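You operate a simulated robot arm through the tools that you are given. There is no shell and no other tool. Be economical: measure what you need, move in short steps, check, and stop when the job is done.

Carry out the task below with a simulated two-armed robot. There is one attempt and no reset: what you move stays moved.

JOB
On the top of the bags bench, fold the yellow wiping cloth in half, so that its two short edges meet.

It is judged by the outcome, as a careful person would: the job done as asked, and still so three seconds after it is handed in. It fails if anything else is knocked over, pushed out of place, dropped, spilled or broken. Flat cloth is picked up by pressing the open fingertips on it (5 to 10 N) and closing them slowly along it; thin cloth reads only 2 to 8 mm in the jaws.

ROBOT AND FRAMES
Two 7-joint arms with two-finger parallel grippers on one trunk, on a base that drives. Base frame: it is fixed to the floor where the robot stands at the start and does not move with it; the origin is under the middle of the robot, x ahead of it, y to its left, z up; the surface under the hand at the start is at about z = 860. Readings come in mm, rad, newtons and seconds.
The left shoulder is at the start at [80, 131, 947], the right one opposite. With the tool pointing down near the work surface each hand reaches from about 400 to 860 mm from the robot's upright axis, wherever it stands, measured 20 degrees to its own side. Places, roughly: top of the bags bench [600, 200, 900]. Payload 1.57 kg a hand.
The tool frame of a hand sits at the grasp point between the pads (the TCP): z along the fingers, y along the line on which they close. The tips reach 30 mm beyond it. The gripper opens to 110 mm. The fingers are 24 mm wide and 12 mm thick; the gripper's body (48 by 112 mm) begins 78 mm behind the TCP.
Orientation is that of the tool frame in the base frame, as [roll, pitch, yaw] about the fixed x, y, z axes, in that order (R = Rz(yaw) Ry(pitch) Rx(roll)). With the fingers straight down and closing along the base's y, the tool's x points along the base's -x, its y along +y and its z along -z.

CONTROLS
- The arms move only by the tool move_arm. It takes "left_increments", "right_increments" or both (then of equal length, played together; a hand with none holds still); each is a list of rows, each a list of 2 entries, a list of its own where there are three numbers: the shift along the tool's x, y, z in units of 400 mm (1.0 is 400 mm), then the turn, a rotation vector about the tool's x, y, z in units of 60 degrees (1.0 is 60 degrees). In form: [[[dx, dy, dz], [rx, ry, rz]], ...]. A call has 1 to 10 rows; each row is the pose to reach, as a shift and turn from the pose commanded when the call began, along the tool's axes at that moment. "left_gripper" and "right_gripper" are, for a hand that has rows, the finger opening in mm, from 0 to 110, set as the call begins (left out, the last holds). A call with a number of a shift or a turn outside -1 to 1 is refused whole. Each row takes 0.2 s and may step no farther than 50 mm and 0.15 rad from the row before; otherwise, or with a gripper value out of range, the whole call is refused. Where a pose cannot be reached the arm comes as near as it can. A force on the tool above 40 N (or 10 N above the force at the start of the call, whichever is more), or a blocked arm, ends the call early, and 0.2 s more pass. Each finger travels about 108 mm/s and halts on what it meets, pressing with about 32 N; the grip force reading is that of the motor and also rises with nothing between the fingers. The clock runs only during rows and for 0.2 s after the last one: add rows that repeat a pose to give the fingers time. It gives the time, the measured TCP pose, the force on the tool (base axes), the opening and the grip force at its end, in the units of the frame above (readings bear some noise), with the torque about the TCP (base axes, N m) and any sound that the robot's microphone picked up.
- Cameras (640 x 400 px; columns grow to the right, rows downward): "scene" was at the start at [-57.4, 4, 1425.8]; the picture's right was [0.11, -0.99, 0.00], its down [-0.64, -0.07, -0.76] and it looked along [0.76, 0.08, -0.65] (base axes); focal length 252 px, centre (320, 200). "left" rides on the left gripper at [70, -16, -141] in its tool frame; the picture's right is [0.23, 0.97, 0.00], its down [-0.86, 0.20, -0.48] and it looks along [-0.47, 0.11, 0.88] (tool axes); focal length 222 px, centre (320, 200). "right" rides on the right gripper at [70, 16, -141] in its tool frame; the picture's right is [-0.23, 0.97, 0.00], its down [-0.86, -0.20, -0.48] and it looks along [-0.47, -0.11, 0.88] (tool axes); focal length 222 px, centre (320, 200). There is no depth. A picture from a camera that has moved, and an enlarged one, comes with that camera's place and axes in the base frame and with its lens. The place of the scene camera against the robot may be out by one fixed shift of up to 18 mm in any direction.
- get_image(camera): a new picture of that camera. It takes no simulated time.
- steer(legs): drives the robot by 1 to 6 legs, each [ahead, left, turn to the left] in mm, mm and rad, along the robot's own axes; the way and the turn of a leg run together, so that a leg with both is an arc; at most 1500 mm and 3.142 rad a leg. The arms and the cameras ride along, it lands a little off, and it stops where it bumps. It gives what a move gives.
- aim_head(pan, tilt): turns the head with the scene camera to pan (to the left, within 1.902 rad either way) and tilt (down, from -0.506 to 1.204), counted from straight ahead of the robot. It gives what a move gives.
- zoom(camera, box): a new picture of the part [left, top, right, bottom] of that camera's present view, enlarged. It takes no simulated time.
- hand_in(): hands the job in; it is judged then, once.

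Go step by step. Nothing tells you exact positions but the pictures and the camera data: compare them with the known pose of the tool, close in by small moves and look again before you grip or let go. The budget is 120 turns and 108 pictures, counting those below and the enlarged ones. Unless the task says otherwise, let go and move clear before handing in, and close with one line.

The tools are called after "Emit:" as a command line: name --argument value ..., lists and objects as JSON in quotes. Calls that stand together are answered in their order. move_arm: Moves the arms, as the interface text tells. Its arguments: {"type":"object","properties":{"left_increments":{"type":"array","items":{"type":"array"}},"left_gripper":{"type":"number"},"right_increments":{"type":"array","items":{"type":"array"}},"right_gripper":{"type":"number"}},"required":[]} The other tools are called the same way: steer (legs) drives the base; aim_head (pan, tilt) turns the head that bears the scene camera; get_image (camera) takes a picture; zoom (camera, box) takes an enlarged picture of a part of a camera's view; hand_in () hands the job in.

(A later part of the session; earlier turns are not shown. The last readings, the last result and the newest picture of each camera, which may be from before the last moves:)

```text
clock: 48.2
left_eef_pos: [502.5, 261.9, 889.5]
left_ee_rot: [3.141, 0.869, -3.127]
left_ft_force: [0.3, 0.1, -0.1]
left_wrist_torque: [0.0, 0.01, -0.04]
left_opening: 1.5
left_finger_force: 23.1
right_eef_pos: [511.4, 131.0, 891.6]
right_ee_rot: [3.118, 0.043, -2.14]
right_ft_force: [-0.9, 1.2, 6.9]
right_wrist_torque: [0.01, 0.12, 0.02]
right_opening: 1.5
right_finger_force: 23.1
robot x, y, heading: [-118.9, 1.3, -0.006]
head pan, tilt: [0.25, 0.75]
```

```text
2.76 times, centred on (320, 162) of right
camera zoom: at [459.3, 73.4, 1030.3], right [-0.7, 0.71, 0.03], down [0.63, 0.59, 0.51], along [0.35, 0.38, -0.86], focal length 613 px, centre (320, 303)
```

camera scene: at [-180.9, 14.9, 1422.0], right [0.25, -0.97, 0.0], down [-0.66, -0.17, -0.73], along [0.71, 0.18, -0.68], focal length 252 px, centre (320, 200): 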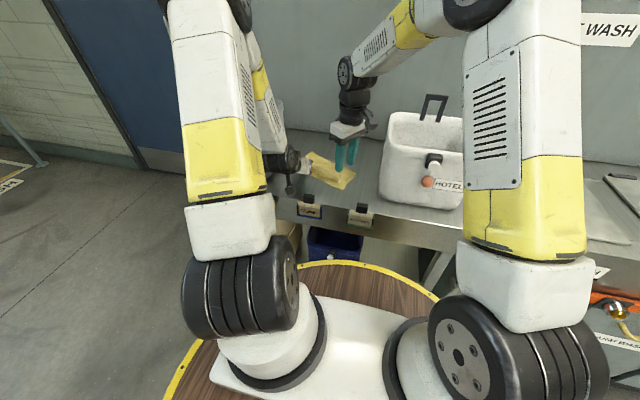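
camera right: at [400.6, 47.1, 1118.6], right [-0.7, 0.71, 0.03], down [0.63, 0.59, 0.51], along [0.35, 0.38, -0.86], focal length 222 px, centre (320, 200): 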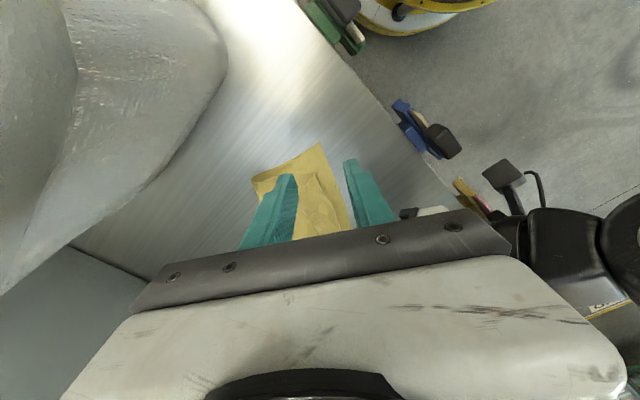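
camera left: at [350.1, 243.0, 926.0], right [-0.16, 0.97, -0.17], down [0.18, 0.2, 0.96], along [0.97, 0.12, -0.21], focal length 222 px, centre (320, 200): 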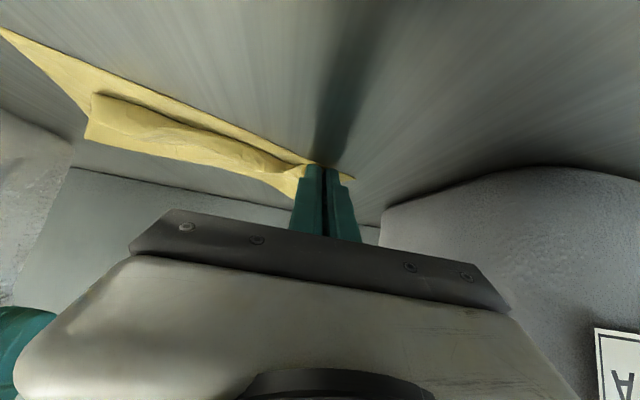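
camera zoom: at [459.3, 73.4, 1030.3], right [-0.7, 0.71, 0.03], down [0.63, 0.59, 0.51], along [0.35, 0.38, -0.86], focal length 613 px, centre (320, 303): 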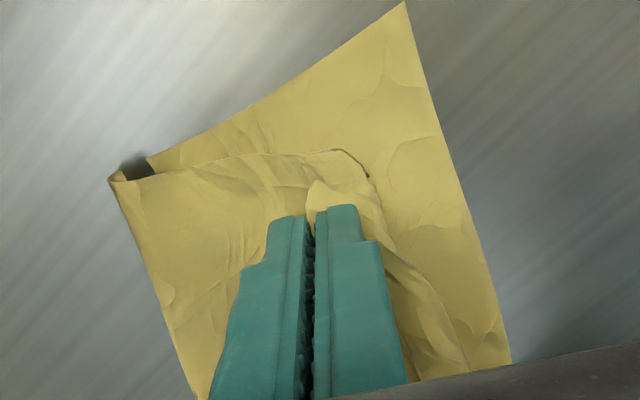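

A thin grip of 1.5 mm, like the left's. I lift 35 mm to see what it holds.

Emit:
move_arm --right_increments '[[[0, 0, -0.03], [0, 0, 0]], [[0, 0, -0.06], [0, 0, 0]], [[0, 0, -0.09], [0, 0, 0]], [[0, 0, -0.09], [0, 0, 0]]]'

Emit:
zoom --camera "right" --box '[240, 90, 400, 235]'

Emit:
zoom --camera "scene" --box '[290, 135, 370, 205]'

```text
clock: 49.2
left_eef_pos: [503.4, 261.0, 888.8]
left_ee_rot: [-3.141, 0.869, -3.127]
left_ft_force: [-0.2, 0.5, 0.4]
left_wrist_torque: [0.0, -0.01, -0.02]
left_opening: 1.6
left_finger_force: 23.9
right_eef_pos: [512.4, 128.3, 928.5]
right_ee_rot: [3.119, 0.045, -2.14]
right_ft_force: [-0.6, -0.7, -0.4]
right_wrist_torque: [-0.01, 0.03, 0.04]
right_opening: 1.8
right_finger_force: 23.8
robot x, y, heading: [-119.1, 0.3, 0.002]
head pan, tilt: [0.25, 0.75]
```

```text
2.76 times, centred on (320, 162) of right
camera zoom: at [460.0, 71.1, 1065.9], right [-0.7, 0.71, 0.03], down [0.63, 0.59, 0.51], along [0.35, 0.38, -0.86], focal length 613 px, centre (320, 303)
```

zoom: 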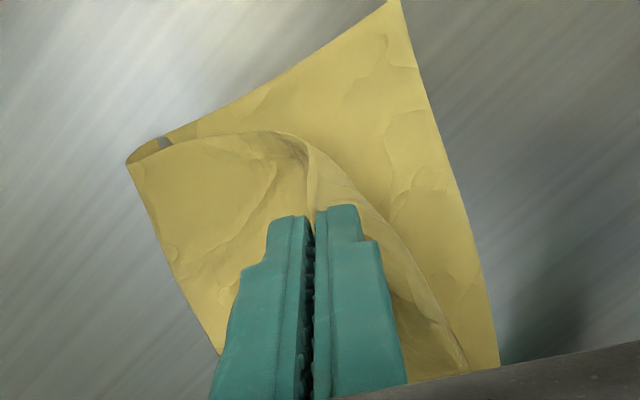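

```text
5.71 times, centred on (330, 170) of scene
camera zoom: at [-180.8, 14.9, 1422.0], right [0.25, -0.97, 0.0], down [-0.66, -0.17, -0.73], along [0.71, 0.18, -0.68], focal length 1443 px, centre (263, 371)
```

zoom: 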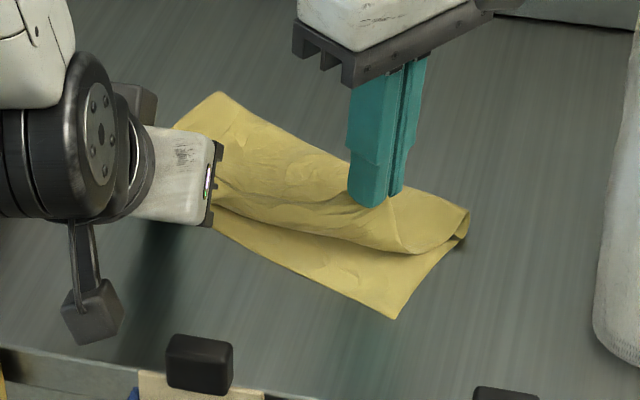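

It lifts the upper layer. I raise it another 60 mm while shifting toward the robot to unroll the strip.

Emit:
move_arm --right_increments '[[[0.0, 0, -0.05], [0, 0, 0]], [[0.01, 0.02, -0.1], [0, 0, 0]], [[0.02, 0.04, -0.14], [0, 0, 0]], [[0.02, 0.06, -0.15], [0, 0, 0]], [[0.02, 0.06, -0.15], [0, 0, 0]]]'

Emit:
get_image --camera "right"

Emit:
zoom --camera "scene" --box '[290, 125, 370, 205]'

Emit:
zoom --camera "left" --box '[0, 0, 400, 220]'

```text
clock: 50.4
left_eef_pos: [503.4, 262.2, 888.8]
left_ee_rot: [3.141, 0.869, -3.128]
left_ft_force: [-1.2, -0.9, 0.6]
left_wrist_torque: [-0.03, -0.03, -0.01]
left_opening: 1.6
left_finger_force: 22.8
right_eef_pos: [486.8, 132.7, 988.5]
right_ee_rot: [3.118, 0.043, -2.141]
right_ft_force: [0.5, 0.5, -1.4]
right_wrist_torque: [0.01, 0.02, -0.03]
right_opening: 1.9
right_finger_force: 24.0
robot x, y, heading: [-120.3, -0.2, 0.004]
head pan, tilt: [0.25, 0.75]
```

```text
45 pictures are left
camera right: at [435.0, 75.0, 1126.0], right [-0.7, 0.71, 0.03], down [0.63, 0.59, 0.51], along [0.35, 0.38, -0.86], focal length 222 px, centre (320, 200)
```

right: 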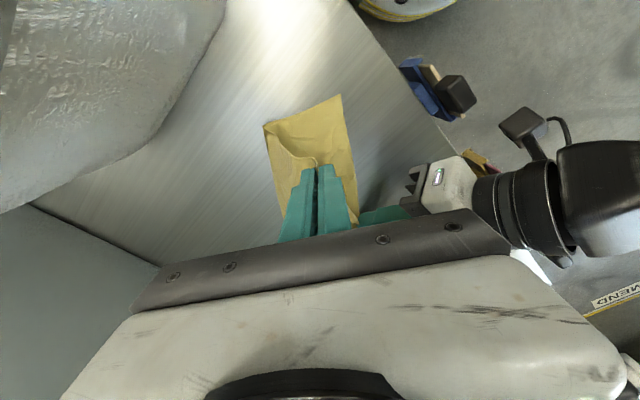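

```text
5.00 times, centred on (330, 165) of scene
camera zoom: at [-180.8, 14.9, 1422.0], right [0.25, -0.97, 0.0], down [-0.66, -0.17, -0.73], along [0.71, 0.18, -0.68], focal length 1263 px, centre (270, 375)
```

zoom: 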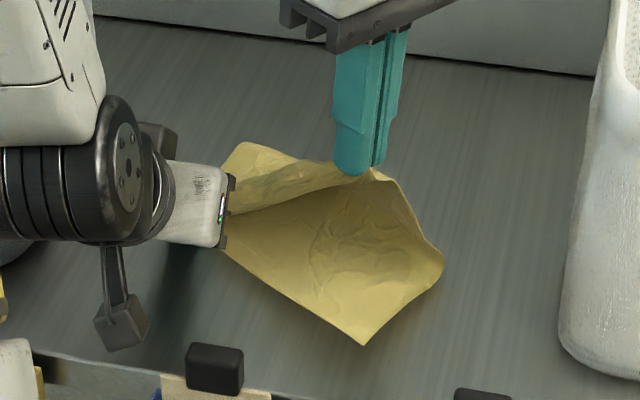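

```text
1.60 times, centred on (200, 110) of left
camera zoom: at [350.1, 243.0, 926.0], right [-0.16, 0.97, -0.17], down [0.18, 0.2, 0.96], along [0.97, 0.12, -0.21], focal length 355 px, centre (512, 344)
```

zoom: 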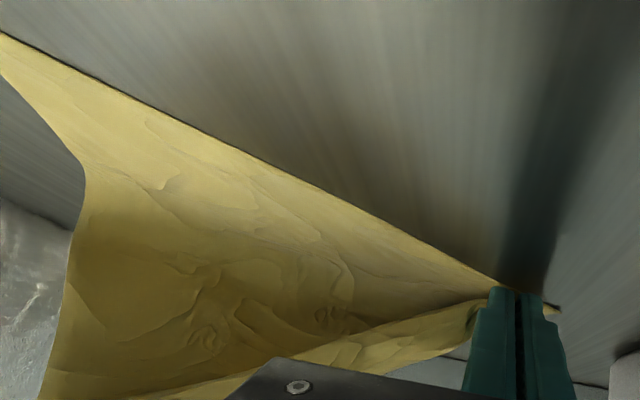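

The whole upper layer is now unrolled, hanging from both hands. The near-right corner is at about (434,115); I carry the right hand there, halfway down first.

Emit:
move_arm --right_increments '[[[0.02, 0.023, 0.02], [0, 0, 0]], [[0.04, 0.046, 0.05], [0, 0, 0]], [[0.06, 0.07, 0.09], [0, 0, 0]], [[0.083, 0.093, 0.14], [0, 0, 0]], [[0.083, 0.093, 0.14], [0, 0, 0]]]'

Emit:
zoom --camera "right" --box '[200, 70, 440, 250]'

Emit:
zoom --camera "scene" --box '[290, 125, 370, 205]'

```text
clock: 51.6
left_eef_pos: [502.2, 261.6, 889.3]
left_ee_rot: [3.141, 0.87, -3.128]
left_ft_force: [-1.8, -1.9, 0.8]
left_wrist_torque: [-0.1, 0.01, -0.11]
left_opening: 1.6
left_finger_force: 23.7
right_eef_pos: [438.4, 125.8, 931.3]
right_ee_rot: [3.119, 0.044, -2.139]
right_ft_force: [1.8, 2.6, -0.6]
right_wrist_torque: [0.09, -0.06, 0.0]
right_opening: 1.9
right_finger_force: 23.1
robot x, y, heading: [-119.6, -0.7, -0.0]
head pan, tilt: [0.25, 0.75]
```

```text
2.22 times, centred on (320, 160) of right
camera zoom: at [385.7, 68.8, 1069.7], right [-0.7, 0.72, 0.03], down [0.63, 0.59, 0.51], along [0.35, 0.38, -0.86], focal length 494 px, centre (320, 289)
```

zoom: 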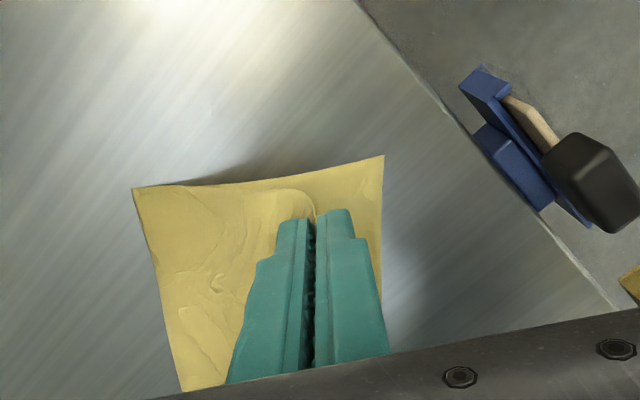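

```text
5.00 times, centred on (330, 165) of scene
camera zoom: at [-180.8, 14.9, 1422.0], right [0.25, -0.97, 0.0], down [-0.66, -0.17, -0.73], along [0.71, 0.18, -0.68], focal length 1263 px, centre (270, 375)
```

zoom: 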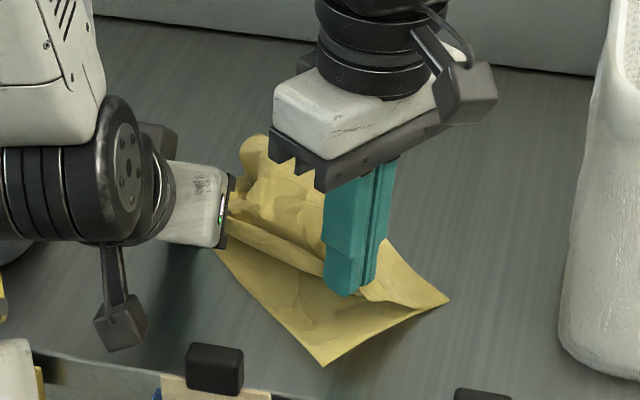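

The lower layer has turned further; the near edge now runs roughly from NR (407,135) toward NL (552,280). The right tip needs about 28 mm more toward that edge while going down.

Emit:
move_arm --right_increments '[[[-0.004, 0.018, 0.03], [0, 0, 0]], [[-0.008, 0.036, 0.06], [0, 0, 0]], [[-0.012, 0.055, 0.082], [0, 0, 0]], [[-0.015, 0.069, 0.082], [0, 0, 0]], [[-0.015, 0.069, 0.082], [0, 0, 0]]]'

Emit:
zoom --camera "right" --box '[200, 70, 440, 250]'

Emit:
zoom --camera "scene" --box '[290, 125, 370, 205]'

```text
clock: 52.8
left_eef_pos: [502.8, 262.9, 889.6]
left_ee_rot: [3.141, 0.87, -3.129]
left_ft_force: [-0.8, 0.0, 0.4]
left_wrist_torque: [0.0, 0.01, 0.01]
left_opening: 1.6
left_finger_force: 23.1
right_eef_pos: [418.1, 148.6, 899.8]
right_ee_rot: [3.121, 0.043, -2.14]
right_ft_force: [-0.4, 0.8, -0.2]
right_wrist_torque: [-0.02, -0.02, 0.0]
right_opening: 1.8
right_finger_force: 23.7
robot x, y, heading: [-121.6, -1.1, 0.001]
head pan, tilt: [0.25, 0.75]
```

```text
2.22 times, centred on (320, 160) of right
camera zoom: at [366.1, 90.7, 1038.4], right [-0.7, 0.71, 0.03], down [0.63, 0.59, 0.51], along [0.35, 0.38, -0.86], focal length 494 px, centre (320, 289)
```

zoom: 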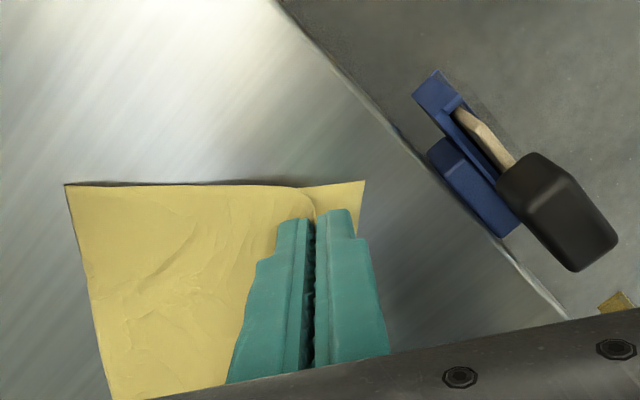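

```text
5.00 times, centred on (330, 165) of scene
camera zoom: at [-180.8, 14.9, 1422.0], right [0.25, -0.97, 0.0], down [-0.66, -0.17, -0.73], along [0.71, 0.18, -0.68], focal length 1263 px, centre (270, 375)
```

zoom: 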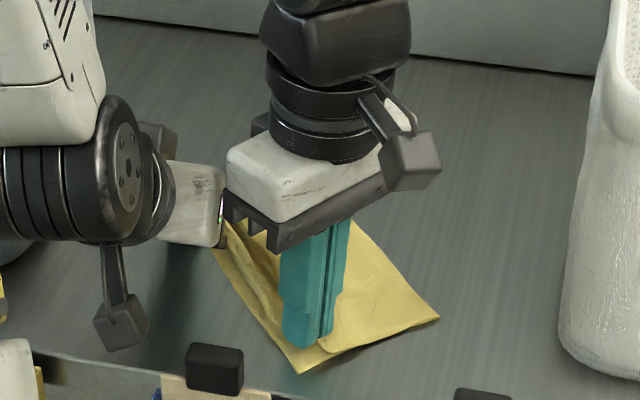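

Nearly aligned; about 15–20 mm more toward the edge, then down to contact.

Emit:
move_arm --right_increments '[[[-0.007, 0.024, 0.005], [0, 0, 0]], [[-0.014, 0.048, 0.01], [0, 0, 0]], [[-0.014, 0.048, 0.017], [0, 0, 0]], [[-0.014, 0.048, 0.017], [0, 0, 0]]]'

Emit:
zoom --camera "right" --box '[200, 70, 440, 250]'

Emit:
zoom --camera "scene" --box '[290, 125, 370, 205]'

```text
clock: 53.8
left_eef_pos: [502.5, 263.6, 889.2]
left_ee_rot: [3.14, 0.867, -3.126]
left_ft_force: [13.4, 15.1, -22.7]
left_wrist_torque: [0.08, -1.54, -0.74]
left_opening: 1.4
left_finger_force: 23.2
right_eef_pos: [404.5, 164.5, 895.5]
right_ee_rot: [3.119, 0.046, -2.139]
right_ft_force: [-12.5, -16.3, 32.1]
right_wrist_torque: [2.71, -1.47, 0.36]
right_opening: 1.5
right_finger_force: 23.3
robot x, y, heading: [-122.9, -0.5, 0.007]
head pan, tilt: [0.25, 0.75]
```

```text
2.22 times, centred on (320, 160) of right
camera zoom: at [352.9, 106.5, 1033.5], right [-0.7, 0.71, 0.03], down [0.63, 0.59, 0.51], along [0.35, 0.38, -0.86], focal length 494 px, centre (320, 289)
```

zoom: 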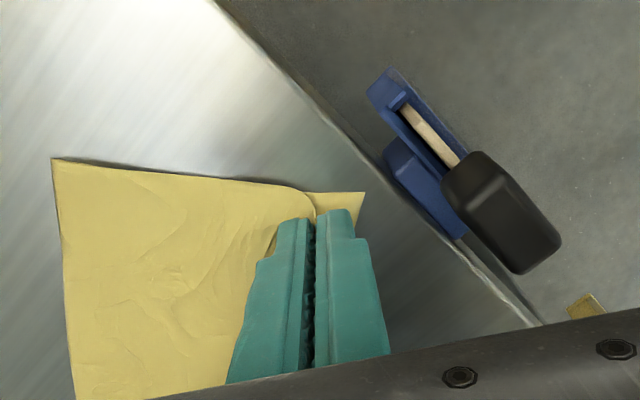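

```text
5.00 times, centred on (330, 165) of scene
camera zoom: at [-181.1, 14.7, 1422.0], right [0.25, -0.97, 0.0], down [-0.66, -0.17, -0.73], along [0.71, 0.18, -0.68], focal length 1263 px, centre (270, 375)
```

zoom: 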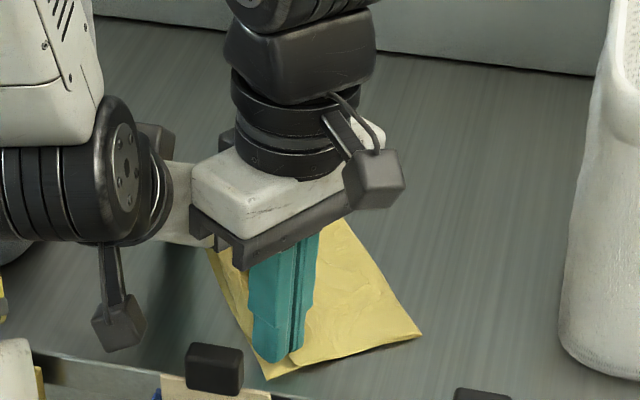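

The hands are touching each other, so I back the right off a bit. Then I release the left corner, which is already in place, and withdraw it.

Emit:
move_arm --right_increments '[[[0.01, -0.03, -0.008], [0, 0, 0]], [[0.01, -0.03, -0.008], [0, 0, 0]]]'

```text
clock: 54.4
left_eef_pos: [502.8, 260.3, 888.7]
left_ee_rot: [-3.141, 0.869, -3.127]
left_ft_force: [-0.7, -0.8, -0.4]
left_wrist_torque: [0.0, 0.0, -0.04]
left_opening: 1.5
left_finger_force: 23.1
right_eef_pos: [413.8, 153.7, 896.2]
right_ee_rot: [3.118, 0.044, -2.14]
right_ft_force: [0.2, 0.6, 0.4]
right_wrist_torque: [0.02, -0.02, -0.01]
right_opening: 1.7
right_finger_force: 23.3
robot x, y, heading: [-121.8, -0.5, 0.006]
head pan, tilt: [0.25, 0.75]
```

Emit:
move_arm --left_increments '[[[0.008, 0, 0.007], [0, 0, 0]], [[0.008, 0, 0.007], [0, 0, 0]], [[0.008, 0, 0.007], [0, 0, 0]]]' --left_gripper 16

Emit:
move_arm --left_increments '[[[0, 0, -0.05], [0, 0, 0]], [[0, 0, -0.11], [0, 0, 0]], [[-0.03, 0, -0.17], [0, 0, 0]], [[-0.1, 0.02, -0.2], [0, 0, 0]], [[-0.17, 0.04, -0.2], [0, 0, 0]], [[-0.17, 0.04, -0.2], [0, 0, 0]]]'

Emit:
zoom --camera "scene" --box '[270, 115, 380, 205]'

Emit:
get_image --camera "left"

```text
clock: 55.2
left_eef_pos: [503.8, 262.2, 888.7]
left_ee_rot: [3.14, 0.879, -3.13]
left_ft_force: [-5.1, 0.8, 40.3]
left_wrist_torque: [-0.62, -0.52, -0.08]
left_opening: 15.6
left_finger_force: 0.1
right_eef_pos: [413.1, 154.4, 898.0]
right_ee_rot: [3.118, 0.045, -2.139]
right_ft_force: [0.4, -0.4, 0.3]
right_wrist_torque: [-0.03, -0.02, 0.02]
right_opening: 1.7
right_finger_force: 23.9
robot x, y, heading: [-121.7, 1.5, 0.001]
head pan, tilt: [0.25, 0.75]
```

```text
clock: 56.6
left_eef_pos: [485.4, 277.8, 987.8]
left_ee_rot: [-3.142, 0.868, -3.127]
left_ft_force: [-0.3, 0.8, -0.2]
left_wrist_torque: [-0.01, 0.01, 0.02]
left_opening: 16.1
left_finger_force: 0.0
right_eef_pos: [413.5, 155.5, 896.7]
right_ee_rot: [3.118, 0.044, -2.141]
right_ft_force: [0.4, 0.2, -1.3]
right_wrist_torque: [-0.03, 0.02, 0.01]
right_opening: 1.9
right_finger_force: 24.2
robot x, y, heading: [-118.1, -1.7, -0.0]
head pan, tilt: [0.25, 0.75]
```

```text
4.44 times, centred on (325, 160) of scene
camera zoom: at [-180.9, 14.9, 1422.0], right [0.25, -0.97, 0.0], down [-0.66, -0.17, -0.73], along [0.71, 0.18, -0.68], focal length 1122 px, centre (298, 378)
```

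zoom: 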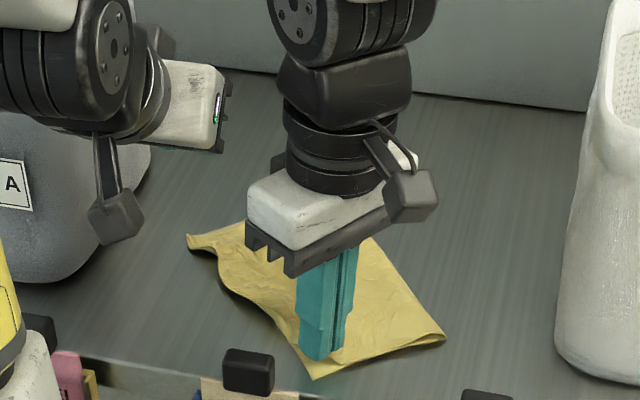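

```text
35 pictures are left
camera left: at [332.4, 259.0, 1025.4], right [-0.16, 0.97, -0.17], down [0.18, 0.2, 0.96], along [0.97, 0.12, -0.21], focal length 222 px, centre (320, 200)
```

left: 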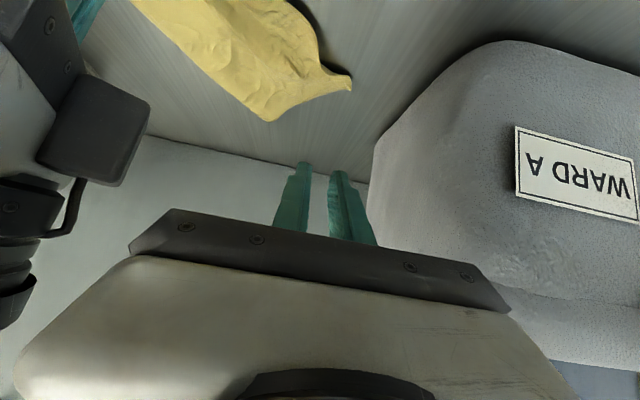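

Left is released and clear. I nudge the right corner about 14 mm further to the edge, lower and let go.

Emit:
move_arm --right_increments '[[[0, 0, -0.012], [0, 0, 0]], [[-0.006, 0.02, -0.012], [0, 0, 0]], [[-0.01, 0.04, -0.012], [0, 0, 0]], [[-0.01, 0.04, 0.0], [0, 0, 0]], [[-0.01, 0.04, 0.008], [0, 0, 0]], [[-0.01, 0.04, 0.008], [0, 0, 0]]]'

Emit:
move_arm --right_increments '[[[0, 0, 0], [0, 0, 0]], [[0, 0, 0], [0, 0, 0]]]' --right_gripper 14

Emit:
move_arm --right_increments '[[[0, 0, -0.03], [0, 0, 0]], [[0, 0, -0.1], [0, 0, 0]], [[0.05, -0.03, -0.2], [0, 0, 0]], [[0.1, -0.07, -0.3], [0, 0, 0]], [[0.2, -0.07, -0.3], [0, 0, 0]], [[0.2, -0.07, -0.3], [0, 0, 0]]]'

Emit:
get_image --camera "right"

Emit:
zoom --camera "scene" --box '[270, 115, 380, 205]'

```text
clock: 58.0
left_eef_pos: [485.3, 277.7, 988.1]
left_ee_rot: [-3.141, 0.868, -3.127]
left_ft_force: [0.1, -0.2, 0.4]
left_wrist_torque: [0.01, 0.01, -0.01]
left_opening: 16.2
left_finger_force: 0.1
right_eef_pos: [402.1, 165.7, 894.9]
right_ee_rot: [3.118, 0.044, -2.14]
right_ft_force: [0.3, -0.1, 0.6]
right_wrist_torque: [0.01, -0.01, 0.02]
right_opening: 1.9
right_finger_force: 23.2
robot x, y, heading: [-120.5, -1.3, 0.004]
head pan, tilt: [0.25, 0.75]
```

```text
clock: 58.6
left_eef_pos: [484.2, 277.4, 987.8]
left_ee_rot: [-3.141, 0.869, -3.128]
left_ft_force: [0.6, -0.1, -0.7]
left_wrist_torque: [-0.01, 0.04, 0.0]
left_opening: 15.8
left_finger_force: 0.1
right_eef_pos: [402.0, 166.0, 894.8]
right_ee_rot: [3.12, 0.044, -2.139]
right_ft_force: [-0.3, 0.1, -0.1]
right_wrist_torque: [-0.04, 0.0, 0.02]
right_opening: 13.9
right_finger_force: 0.0
robot x, y, heading: [-121.0, 1.2, 0.0]
head pan, tilt: [0.25, 0.75]
```

```text
clock: 60.0
left_eef_pos: [484.8, 277.2, 988.4]
left_ee_rot: [-3.141, 0.87, -3.129]
left_ft_force: [0.1, 0.5, 0.0]
left_wrist_torque: [-0.03, 0.0, 0.0]
left_opening: 16.3
left_finger_force: 0.1
right_eef_pos: [381.5, 78.4, 1010.4]
right_ee_rot: [3.119, 0.043, -2.141]
right_ft_force: [-0.1, -0.2, 0.3]
right_wrist_torque: [0.02, 0.0, -0.02]
right_opening: 14.0
right_finger_force: 0.0
robot x, y, heading: [-121.2, -2.4, 0.002]
head pan, tilt: [0.25, 0.75]
```

```text
34 pictures are left
camera right: at [328.9, 20.6, 1148.3], right [-0.7, 0.71, 0.03], down [0.63, 0.59, 0.51], along [0.35, 0.38, -0.86], focal length 222 px, centre (320, 200)
```

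right: 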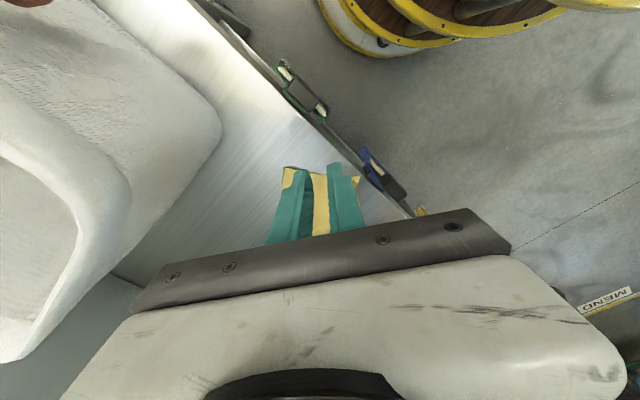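

```text
4.44 times, centred on (325, 160) of scene
camera zoom: at [-180.8, 14.9, 1422.0], right [0.25, -0.97, 0.0], down [-0.66, -0.17, -0.73], along [0.71, 0.18, -0.68], focal length 1122 px, centre (298, 378)
```

zoom: 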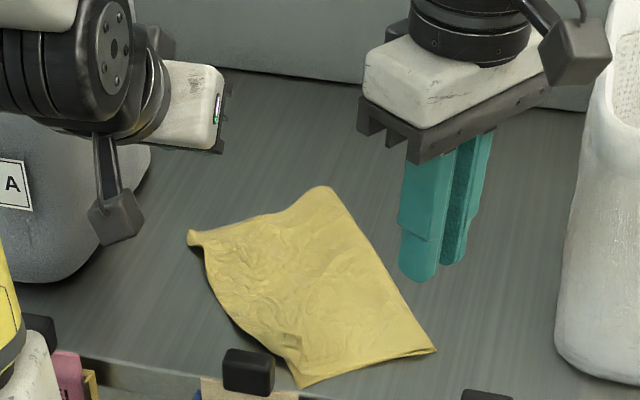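

That looks close to a clean half fold. I enlarge to check how the two short edges meet along the lower-left side.

Emit:
zoom --camera "scene" --box '[308, 153, 372, 205]'

Emit:
zoom --camera "left" --box '[60, 0, 380, 180]'

```text
7.69 times, centred on (340, 179) of scene
camera zoom: at [-180.8, 14.9, 1422.0], right [0.25, -0.97, 0.0], down [-0.66, -0.17, -0.73], along [0.71, 0.18, -0.68], focal length 1942 px, centre (166, 362)
```

zoom: 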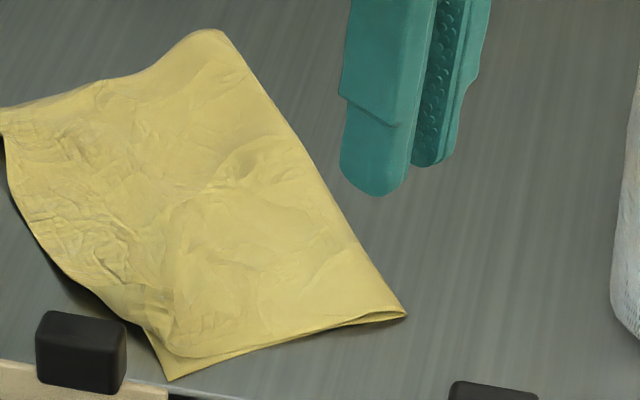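

```text
2.00 times, centred on (220, 90) of left
camera zoom: at [332.3, 259.0, 1025.2], right [-0.16, 0.97, -0.17], down [0.18, 0.2, 0.96], along [0.97, 0.12, -0.21], focal length 444 px, centre (520, 420)
```

zoom: 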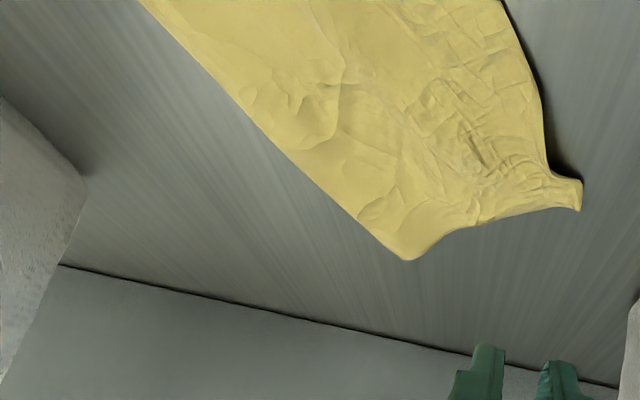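

Right side is about 12 mm short; the left needs a view from above. I untilt the left hand to look straight down on that edge.

Emit:
move_arm --left_increments '[[[-0.003, -0.01, -0.01], [0, 0.104, 0]], [[-0.006, -0.02, -0.02], [0, 0.208, 0]], [[-0.009, -0.03, -0.03], [0, 0.312, 0]], [[-0.012, -0.04, -0.04], [0, 0.416, 0]], [[-0.015, -0.05, -0.05], [0, 0.52, 0]], [[-0.018, -0.06, -0.06], [0, 0.624, 0]], [[-0.018, -0.07, -0.064], [0, 0.728, 0]], [[-0.018, -0.0825, -0.064], [0, 0.83, 0]], [[-0.018, -0.0825, -0.064], [0, 0.83, 0]]]'

Emit:
get_image --camera "left"

```text
clock: 62.0
left_eef_pos: [470.6, 243.9, 1009.5]
left_ee_rot: [-3.14, -0.002, -3.128]
left_ft_force: [0.4, -0.6, 0.9]
left_wrist_torque: [0.04, -0.01, 0.0]
left_opening: 16.0
left_finger_force: 0.0
right_eef_pos: [381.2, 78.0, 1010.2]
right_ee_rot: [3.12, 0.045, -2.14]
right_ft_force: [-0.1, 0.3, 0.1]
right_wrist_torque: [0.03, 0.0, -0.03]
right_opening: 14.0
right_finger_force: 0.0
robot x, y, heading: [-119.5, -1.3, 0.001]
head pan, tilt: [0.25, 0.75]
```

```text
30 pictures are left
camera left: at [401.6, 226.9, 1150.6], right [-0.24, 0.97, 0.0], down [0.85, 0.21, 0.48], along [0.46, 0.12, -0.88], focal length 222 px, centre (320, 200)
```

left: 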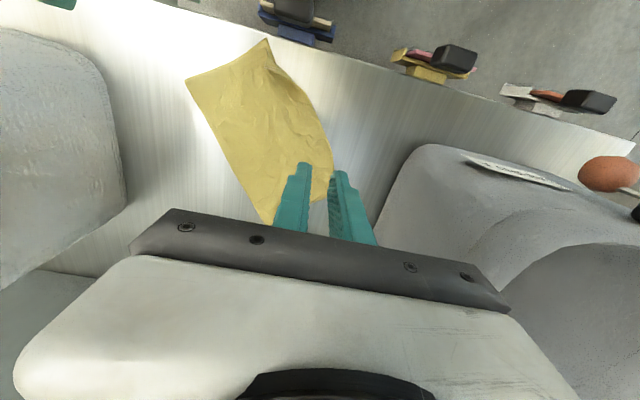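

Emit:
zoom --camera "left" --box '[170, 20, 370, 240]'

```text
1.82 times, centred on (270, 130) of left
camera zoom: at [401.6, 226.9, 1150.6], right [-0.24, 0.97, 0.0], down [0.85, 0.21, 0.48], along [0.46, 0.12, -0.88], focal length 404 px, centre (411, 327)
```

zoom: 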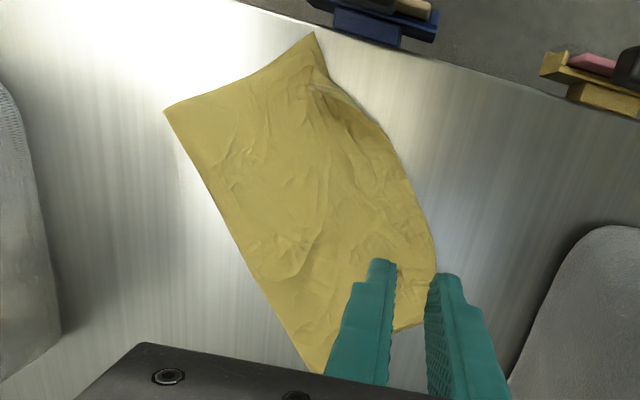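

Emit:
move_arm --left_increments '[[[-0.1, 0, 0], [0, 0, 0]], [[-0.2, 0, 0], [0, 0, 0]], [[-0.25, 0, 0], [0, 0, 0]], [[-0.25, 0, 0], [0, 0, 0]]]'

Emit:
zoom --camera "left" --box '[220, 0, 380, 150]'

```text
clock: 63.0
left_eef_pos: [571.5, 245.8, 1009.8]
left_ee_rot: [3.141, 0.0, -3.127]
left_ft_force: [-0.3, -0.3, -0.4]
left_wrist_torque: [0.03, -0.03, -0.02]
left_opening: 16.1
left_finger_force: 0.1
right_eef_pos: [382.3, 78.9, 1011.3]
right_ee_rot: [3.117, 0.044, -2.14]
right_ft_force: [-0.3, -0.2, -0.2]
right_wrist_torque: [-0.02, 0.02, 0.0]
right_opening: 14.0
right_finger_force: 0.0
robot x, y, heading: [-118.5, 1.9, -0.0]
head pan, tilt: [0.25, 0.75]
```

```text
2.67 times, centred on (300, 75) of left
camera zoom: at [502.2, 227.9, 1149.7], right [-0.24, 0.97, 0.0], down [0.85, 0.21, 0.48], along [0.46, 0.12, -0.88], focal length 592 px, centre (373, 533)
```

zoom: 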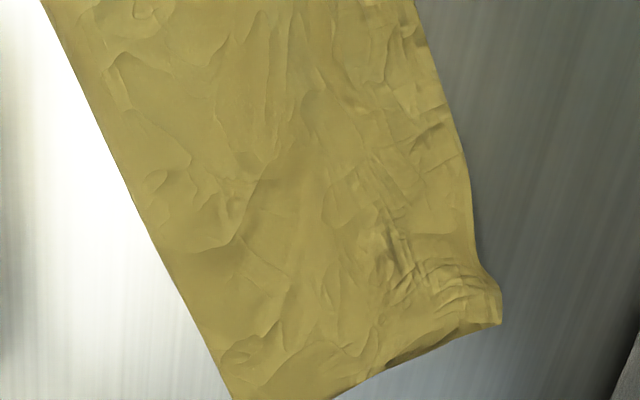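

The flap covers the lower layer with its edge within roughly 10–20 mm of the near edge. I zoom tightly from the scene camera to see how the layers sit along that edge.

Emit:
zoom --camera "scene" --box '[312, 164, 342, 204]'

Emit:
zoom --camera "scene" --box '[305, 150, 345, 180]'

```text
10.00 times, centred on (327, 184) of scene
camera zoom: at [-180.8, 14.9, 1422.0], right [0.25, -0.97, 0.0], down [-0.66, -0.17, -0.73], along [0.71, 0.18, -0.68], focal length 2525 px, centre (250, 360)
```

zoom: 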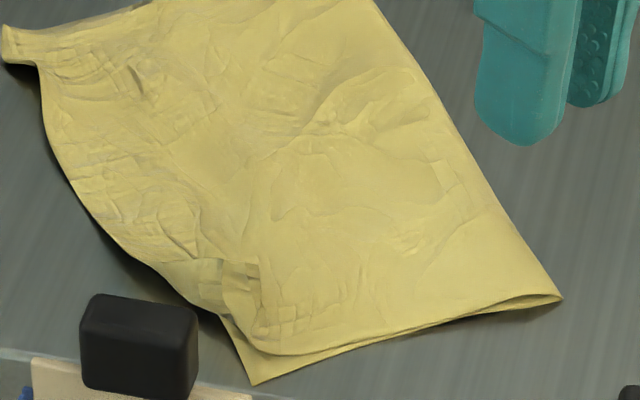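

```text
13.33 times, centred on (325, 165) of scene
camera zoom: at [-180.8, 14.9, 1422.0], right [0.25, -0.97, 0.0], down [-0.66, -0.17, -0.73], along [0.71, 0.18, -0.68], focal length 3367 px, centre (253, 667)
```

zoom: 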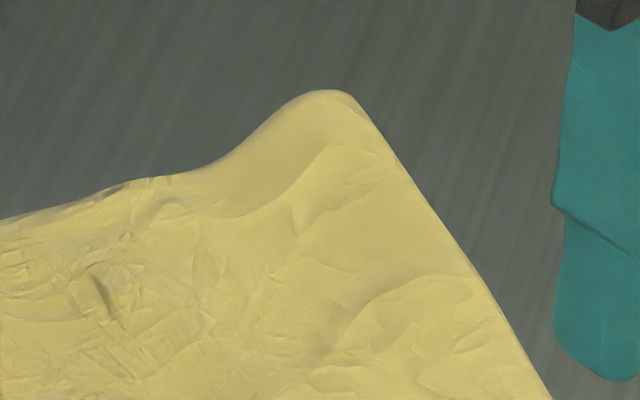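

The right side measures short: about 50 mm of flap seems tucked near its right corner, which looks rounded. I'll re-grip the flap's right rim with the right hand, moving the left up out of the way.

Emit:
move_arm --right_increments '[[[-0.07, 0.024, 0], [0, 0, 0]], [[-0.14, 0.048, 0], [0, 0, 0]], [[-0.215, 0.0715, 0], [0, 0, 0]], [[-0.215, 0.0715, 0.1], [0, 0, 0]], [[-0.215, 0.0715, 0.2], [0, 0, 0]], [[-0.215, 0.0715, 0.24], [0, 0, 0]], [[-0.215, 0.0715, 0.24], [0, 0, 0]]]' --left_increments '[[[-0.05, 0, -0.08], [0, 0, 0]], [[-0.1, 0, -0.16], [0, 0, 0]], [[-0.15, 0, -0.24], [0, 0, 0]], [[-0.15, 0, -0.3], [0, 0, 0]], [[-0.15, 0, -0.3], [0, 0, 0]], [[-0.15, 0, -0.3], [0, 0, 0]], [[-0.15, 0, -0.3], [0, 0, 0]]]' --right_gripper 36

Emit:
zoom --camera "right" --box '[220, 80, 420, 240]'

Emit:
zoom --camera "scene" --box '[300, 150, 360, 205]'

```text
clock: 64.6
left_eef_pos: [632.3, 246.8, 1129.8]
left_ee_rot: [-3.141, 0.001, -3.127]
left_ft_force: [0.2, 0.5, -0.5]
left_wrist_torque: [-0.03, -0.06, 0.01]
left_opening: 16.0
left_finger_force: 0.0
right_eef_pos: [403.0, 172.3, 917.9]
right_ee_rot: [3.118, 0.043, -2.139]
right_ft_force: [0.0, -0.2, 0.4]
right_wrist_torque: [0.0, 0.0, -0.01]
right_opening: 36.0
right_finger_force: 0.0
robot x, y, heading: [-122.7, -2.9, 0.003]
head pan, tilt: [0.25, 0.75]
```

```text
2.50 times, centred on (320, 160) of right
camera zoom: at [351.3, 114.2, 1055.8], right [-0.7, 0.71, 0.03], down [0.63, 0.59, 0.51], along [0.35, 0.38, -0.86], focal length 555 px, centre (320, 300)
```

zoom: 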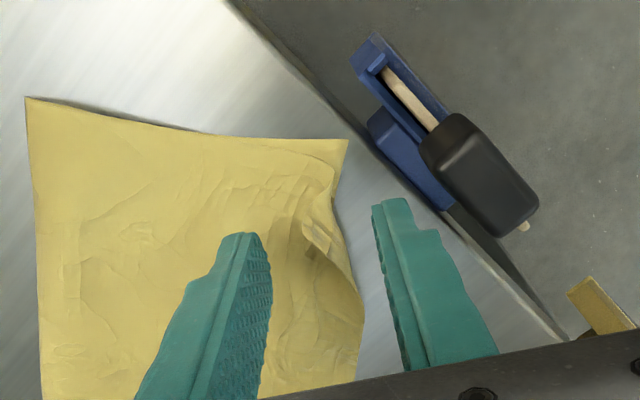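

```text
7.27 times, centred on (330, 178) of scene
camera zoom: at [-180.8, 14.9, 1422.0], right [0.25, -0.97, 0.0], down [-0.66, -0.17, -0.73], along [0.71, 0.18, -0.68], focal length 1836 px, centre (247, 364)
```

zoom: 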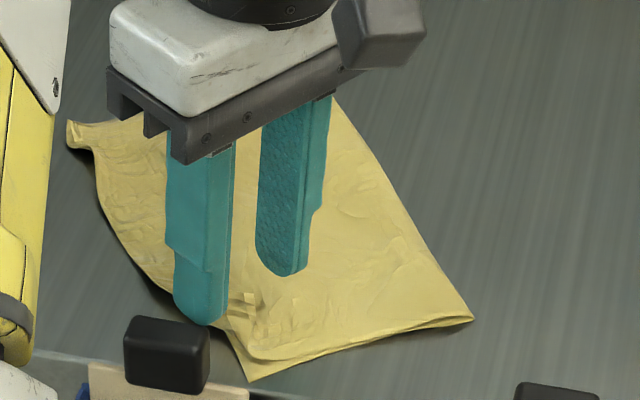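

From here the flap's right corner sits within about 8 mm of the lower corner, so no re-grip is needed; more handling would only risk it. I raise the right hand clear and take a last look.

Emit:
move_arm --right_increments '[[[0, 0, -0.1], [0, 0, 0]], [[0, 0, -0.2], [0, 0, 0]], [[0, 0, -0.32], [0, 0, 0]], [[0.1, -0.05, -0.4], [0, 0, 0]], [[0.2, -0.1, -0.45], [0, 0, 0]], [[0.3, -0.15, -0.45], [0, 0, 0]], [[0.3, -0.15, -0.45], [0, 0, 0]]]'

Emit:
get_image --camera "scene"

Emit:
zoom --camera "scene" --box '[300, 145, 360, 205]'

Emit:
get_image --camera "left"

```text
refused: row 4 steps farther than a row can; nothing moved
```

```text
23 pictures are left
camera scene: at [-180.8, 14.9, 1422.0], right [0.25, -0.97, 0.0], down [-0.66, -0.17, -0.73], along [0.71, 0.18, -0.68], focal length 252 px, centre (320, 200)
```

scene: 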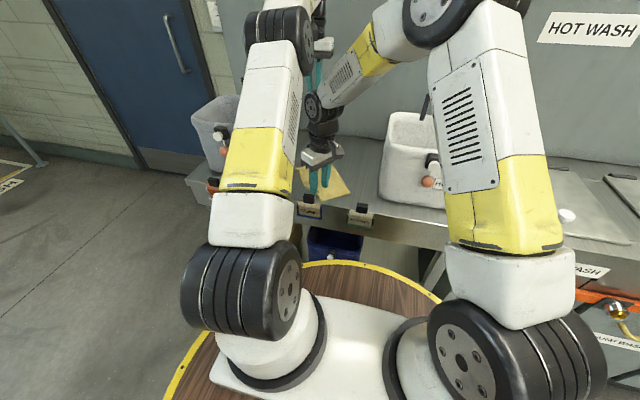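

```text
6.67 times, centred on (330, 175) of scene
camera zoom: at [-180.8, 14.9, 1422.0], right [0.25, -0.97, 0.0], down [-0.66, -0.17, -0.73], along [0.71, 0.18, -0.68], focal length 1684 px, centre (253, 367)
```

zoom: 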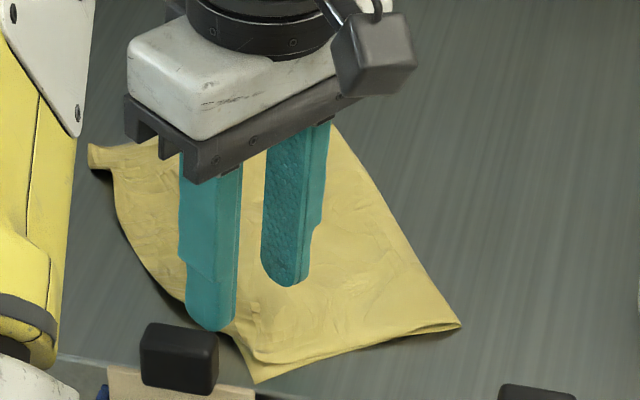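

```text
21 pictures are left
camera left: at [561.8, 229.9, 1269.0], right [-0.24, 0.97, 0.0], down [0.85, 0.21, 0.48], along [0.46, 0.12, -0.88], focal length 222 px, centre (320, 200)
```

left: 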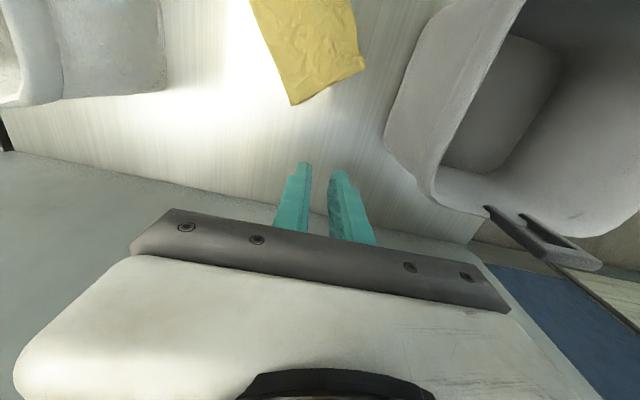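

The move was refused (step too long), so the hand is still poised at the rim. On reflection the right side adds up about 40 mm short, so a corner bit is likely tucked; I'll try a gentle pinch of the upper rim near the corner, above the lower layer.

Emit:
move_arm --right_increments '[[[0.034, 0.011, 0.01], [0, 0, 0]], [[0.034, 0.011, 0.03], [0, 0, 0]], [[0.034, 0.011, 0.055], [0, 0, 0]], [[0.034, 0.011, 0.055], [0, 0, 0]]]'

Emit:
zoom --camera "right" --box '[220, 80, 420, 240]'

```text
clock: 65.6
left_eef_pos: [630.6, 247.1, 1129.0]
left_ee_rot: [3.141, 0.0, -3.128]
left_ft_force: [-0.5, 0.2, -0.1]
left_wrist_torque: [0.02, 0.0, -0.02]
left_opening: 16.0
left_finger_force: 0.0
right_eef_pos: [394.0, 162.6, 896.9]
right_ee_rot: [3.119, 0.046, -2.14]
right_ft_force: [-0.3, -0.2, 4.6]
right_wrist_torque: [0.07, 0.17, 0.04]
right_opening: 35.5
right_finger_force: 0.0
robot x, y, heading: [-119.4, -0.3, 0.007]
head pan, tilt: [0.25, 0.75]
```

```text
2.50 times, centred on (320, 160) of right
camera zoom: at [341.9, 105.6, 1035.0], right [-0.7, 0.71, 0.03], down [0.63, 0.59, 0.51], along [0.35, 0.38, -0.86], focal length 555 px, centre (320, 300)
```

zoom: 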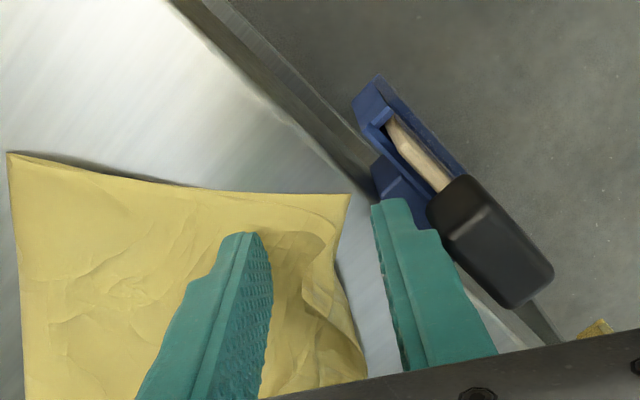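

The stack under the inner finger is thick (contact at 6–7 mm), supporting a tuck. I narrow the fingers so the outer one stays above the lower layer, then pinch only the top.

Emit:
move_arm --right_increments '[[[0, 0, -0.01], [0, 0, 0]], [[0.008, -0.011, -0.01], [0, 0, 0]], [[0.008, -0.011, -0.001], [0, 0, 0]], [[0.008, -0.011, -0.001], [0, 0, 0]]]' --right_gripper 22

Emit:
move_arm --right_increments '[[[0, 0, 0], [0, 0, 0]], [[0, 0, 0], [0, 0, 0]]]' --right_gripper 14

Emit:
move_arm --right_increments '[[[0, 0, 0], [0, 0, 0]], [[0, 0, 0], [0, 0, 0]]]' --right_gripper 7

Emit:
move_arm --right_increments '[[[0, 0, 0], [0, 0, 0]], [[0, 0, 0], [0, 0, 0]]]' --right_gripper 0

Emit:
zoom --camera "right" --box '[220, 80, 420, 240]'

```text
clock: 66.6
left_eef_pos: [631.9, 247.6, 1128.4]
left_ee_rot: [3.141, -0.001, -3.127]
left_ft_force: [-0.5, 0.0, 0.7]
left_wrist_torque: [-0.01, -0.01, 0.01]
left_opening: 16.1
left_finger_force: 0.1
right_eef_pos: [395.8, 156.4, 897.0]
right_ee_rot: [3.118, 0.043, -2.139]
right_ft_force: [-1.0, -0.4, -0.3]
right_wrist_torque: [0.0, -0.02, 0.04]
right_opening: 21.8
right_finger_force: 0.0
robot x, y, heading: [-118.9, 0.9, -0.003]
head pan, tilt: [0.25, 0.75]
```

```text
clock: 67.2
left_eef_pos: [631.3, 246.5, 1128.6]
left_ee_rot: [-3.142, 0.0, -3.127]
left_ft_force: [-0.6, 1.1, -0.5]
left_wrist_torque: [0.03, -0.01, -0.01]
left_opening: 16.0
left_finger_force: 0.0
right_eef_pos: [396.0, 158.0, 896.3]
right_ee_rot: [3.119, 0.043, -2.139]
right_ft_force: [0.5, 0.5, 0.2]
right_wrist_torque: [0.0, 0.0, 0.01]
right_opening: 14.0
right_finger_force: 0.1
robot x, y, heading: [-119.3, -1.8, 0.002]
head pan, tilt: [0.25, 0.75]
```

```text
clock: 67.8
left_eef_pos: [631.0, 247.0, 1129.0]
left_ee_rot: [-3.141, 0.001, -3.127]
left_ft_force: [-0.4, 0.5, -0.1]
left_wrist_torque: [-0.01, 0.01, -0.01]
left_opening: 16.0
left_finger_force: 0.0
right_eef_pos: [396.8, 157.9, 896.2]
right_ee_rot: [3.119, 0.044, -2.139]
right_ft_force: [-0.1, 0.5, 0.1]
right_wrist_torque: [0.03, 0.0, 0.0]
right_opening: 6.9
right_finger_force: 0.1
robot x, y, heading: [-122.2, -0.5, -0.001]
head pan, tilt: [0.25, 0.75]
```

```text
clock: 68.4
left_eef_pos: [631.0, 247.6, 1129.1]
left_ee_rot: [3.141, -0.001, -3.13]
left_ft_force: [-1.3, 0.6, -0.1]
left_wrist_torque: [0.01, 0.0, 0.03]
left_opening: 15.9
left_finger_force: 0.2
right_eef_pos: [395.5, 157.4, 896.9]
right_ee_rot: [3.119, 0.043, -2.14]
right_ft_force: [0.5, -1.2, 0.7]
right_wrist_torque: [-0.03, -0.02, -0.02]
right_opening: 2.1
right_finger_force: 23.5
robot x, y, heading: [-119.7, -0.4, 0.004]
head pan, tilt: [0.25, 0.75]
```

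```text
2.50 times, centred on (320, 160) of right
camera zoom: at [344.0, 99.8, 1034.7], right [-0.7, 0.71, 0.03], down [0.63, 0.59, 0.51], along [0.35, 0.38, -0.86], focal length 555 px, centre (320, 300)
```

zoom: 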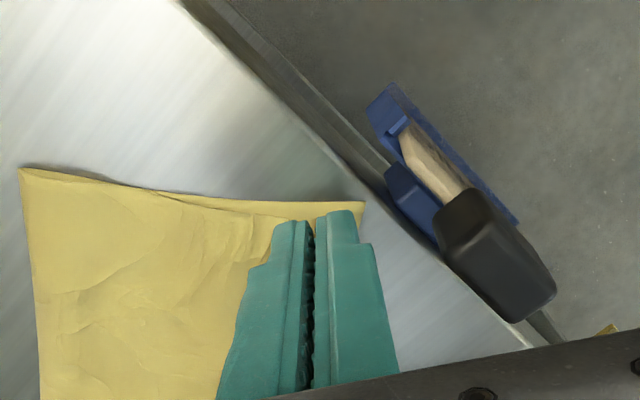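

It holds 2.1 mm of cloth with no press on the lower layer. Lift 50 mm and look.

Emit:
move_arm --right_increments '[[[0, 0, -0.03], [0, 0, 0]], [[0, 0, -0.07], [0, 0, 0]], [[0, 0, -0.125], [0, 0, 0]], [[0, 0, -0.125], [0, 0, 0]]]'

Emit:
zoom --camera "right" --box '[220, 60, 420, 220]'

Emit:
zoom --camera "scene" --box '[300, 150, 360, 205]'

```text
clock: 69.4
left_eef_pos: [631.5, 247.4, 1128.9]
left_ee_rot: [-3.14, 0.0, -3.128]
left_ft_force: [1.0, -0.4, -0.3]
left_wrist_torque: [0.04, 0.0, 0.01]
left_opening: 15.9
left_finger_force: 0.1
right_eef_pos: [396.1, 155.8, 946.0]
right_ee_rot: [3.118, 0.042, -2.138]
right_ft_force: [-0.6, -1.1, -1.1]
right_wrist_torque: [-0.03, -0.02, 0.03]
right_opening: 1.8
right_finger_force: 23.6
robot x, y, heading: [-119.3, -1.0, 0.003]
head pan, tilt: [0.25, 0.75]
```

```text
2.50 times, centred on (320, 140) of right
camera zoom: at [344.0, 96.8, 1084.0], right [-0.7, 0.71, 0.03], down [0.63, 0.59, 0.51], along [0.35, 0.38, -0.86], focal length 555 px, centre (320, 350)
```

zoom: 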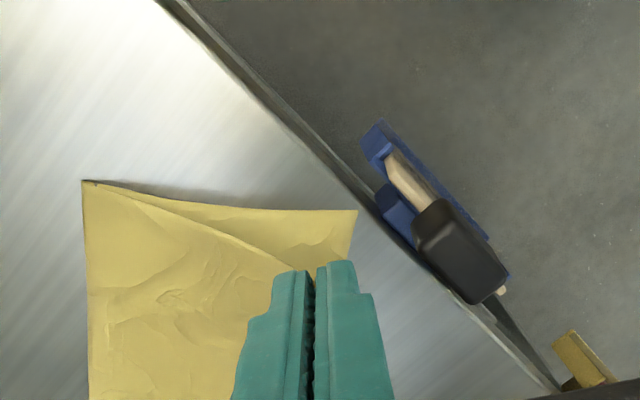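

```text
7.27 times, centred on (330, 178) of scene
camera zoom: at [-180.8, 14.9, 1422.0], right [0.25, -0.97, 0.0], down [-0.66, -0.17, -0.73], along [0.71, 0.18, -0.68], focal length 1836 px, centre (247, 364)
```

zoom: 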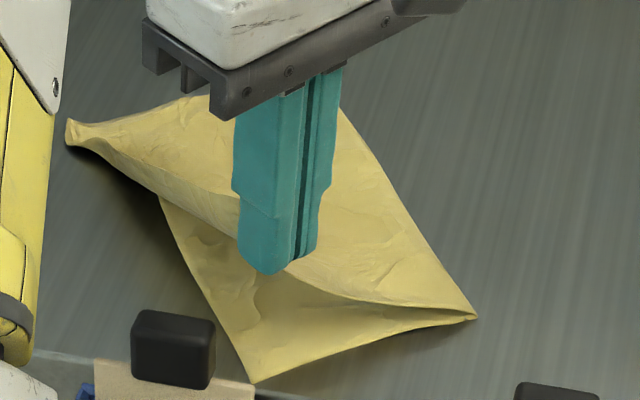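

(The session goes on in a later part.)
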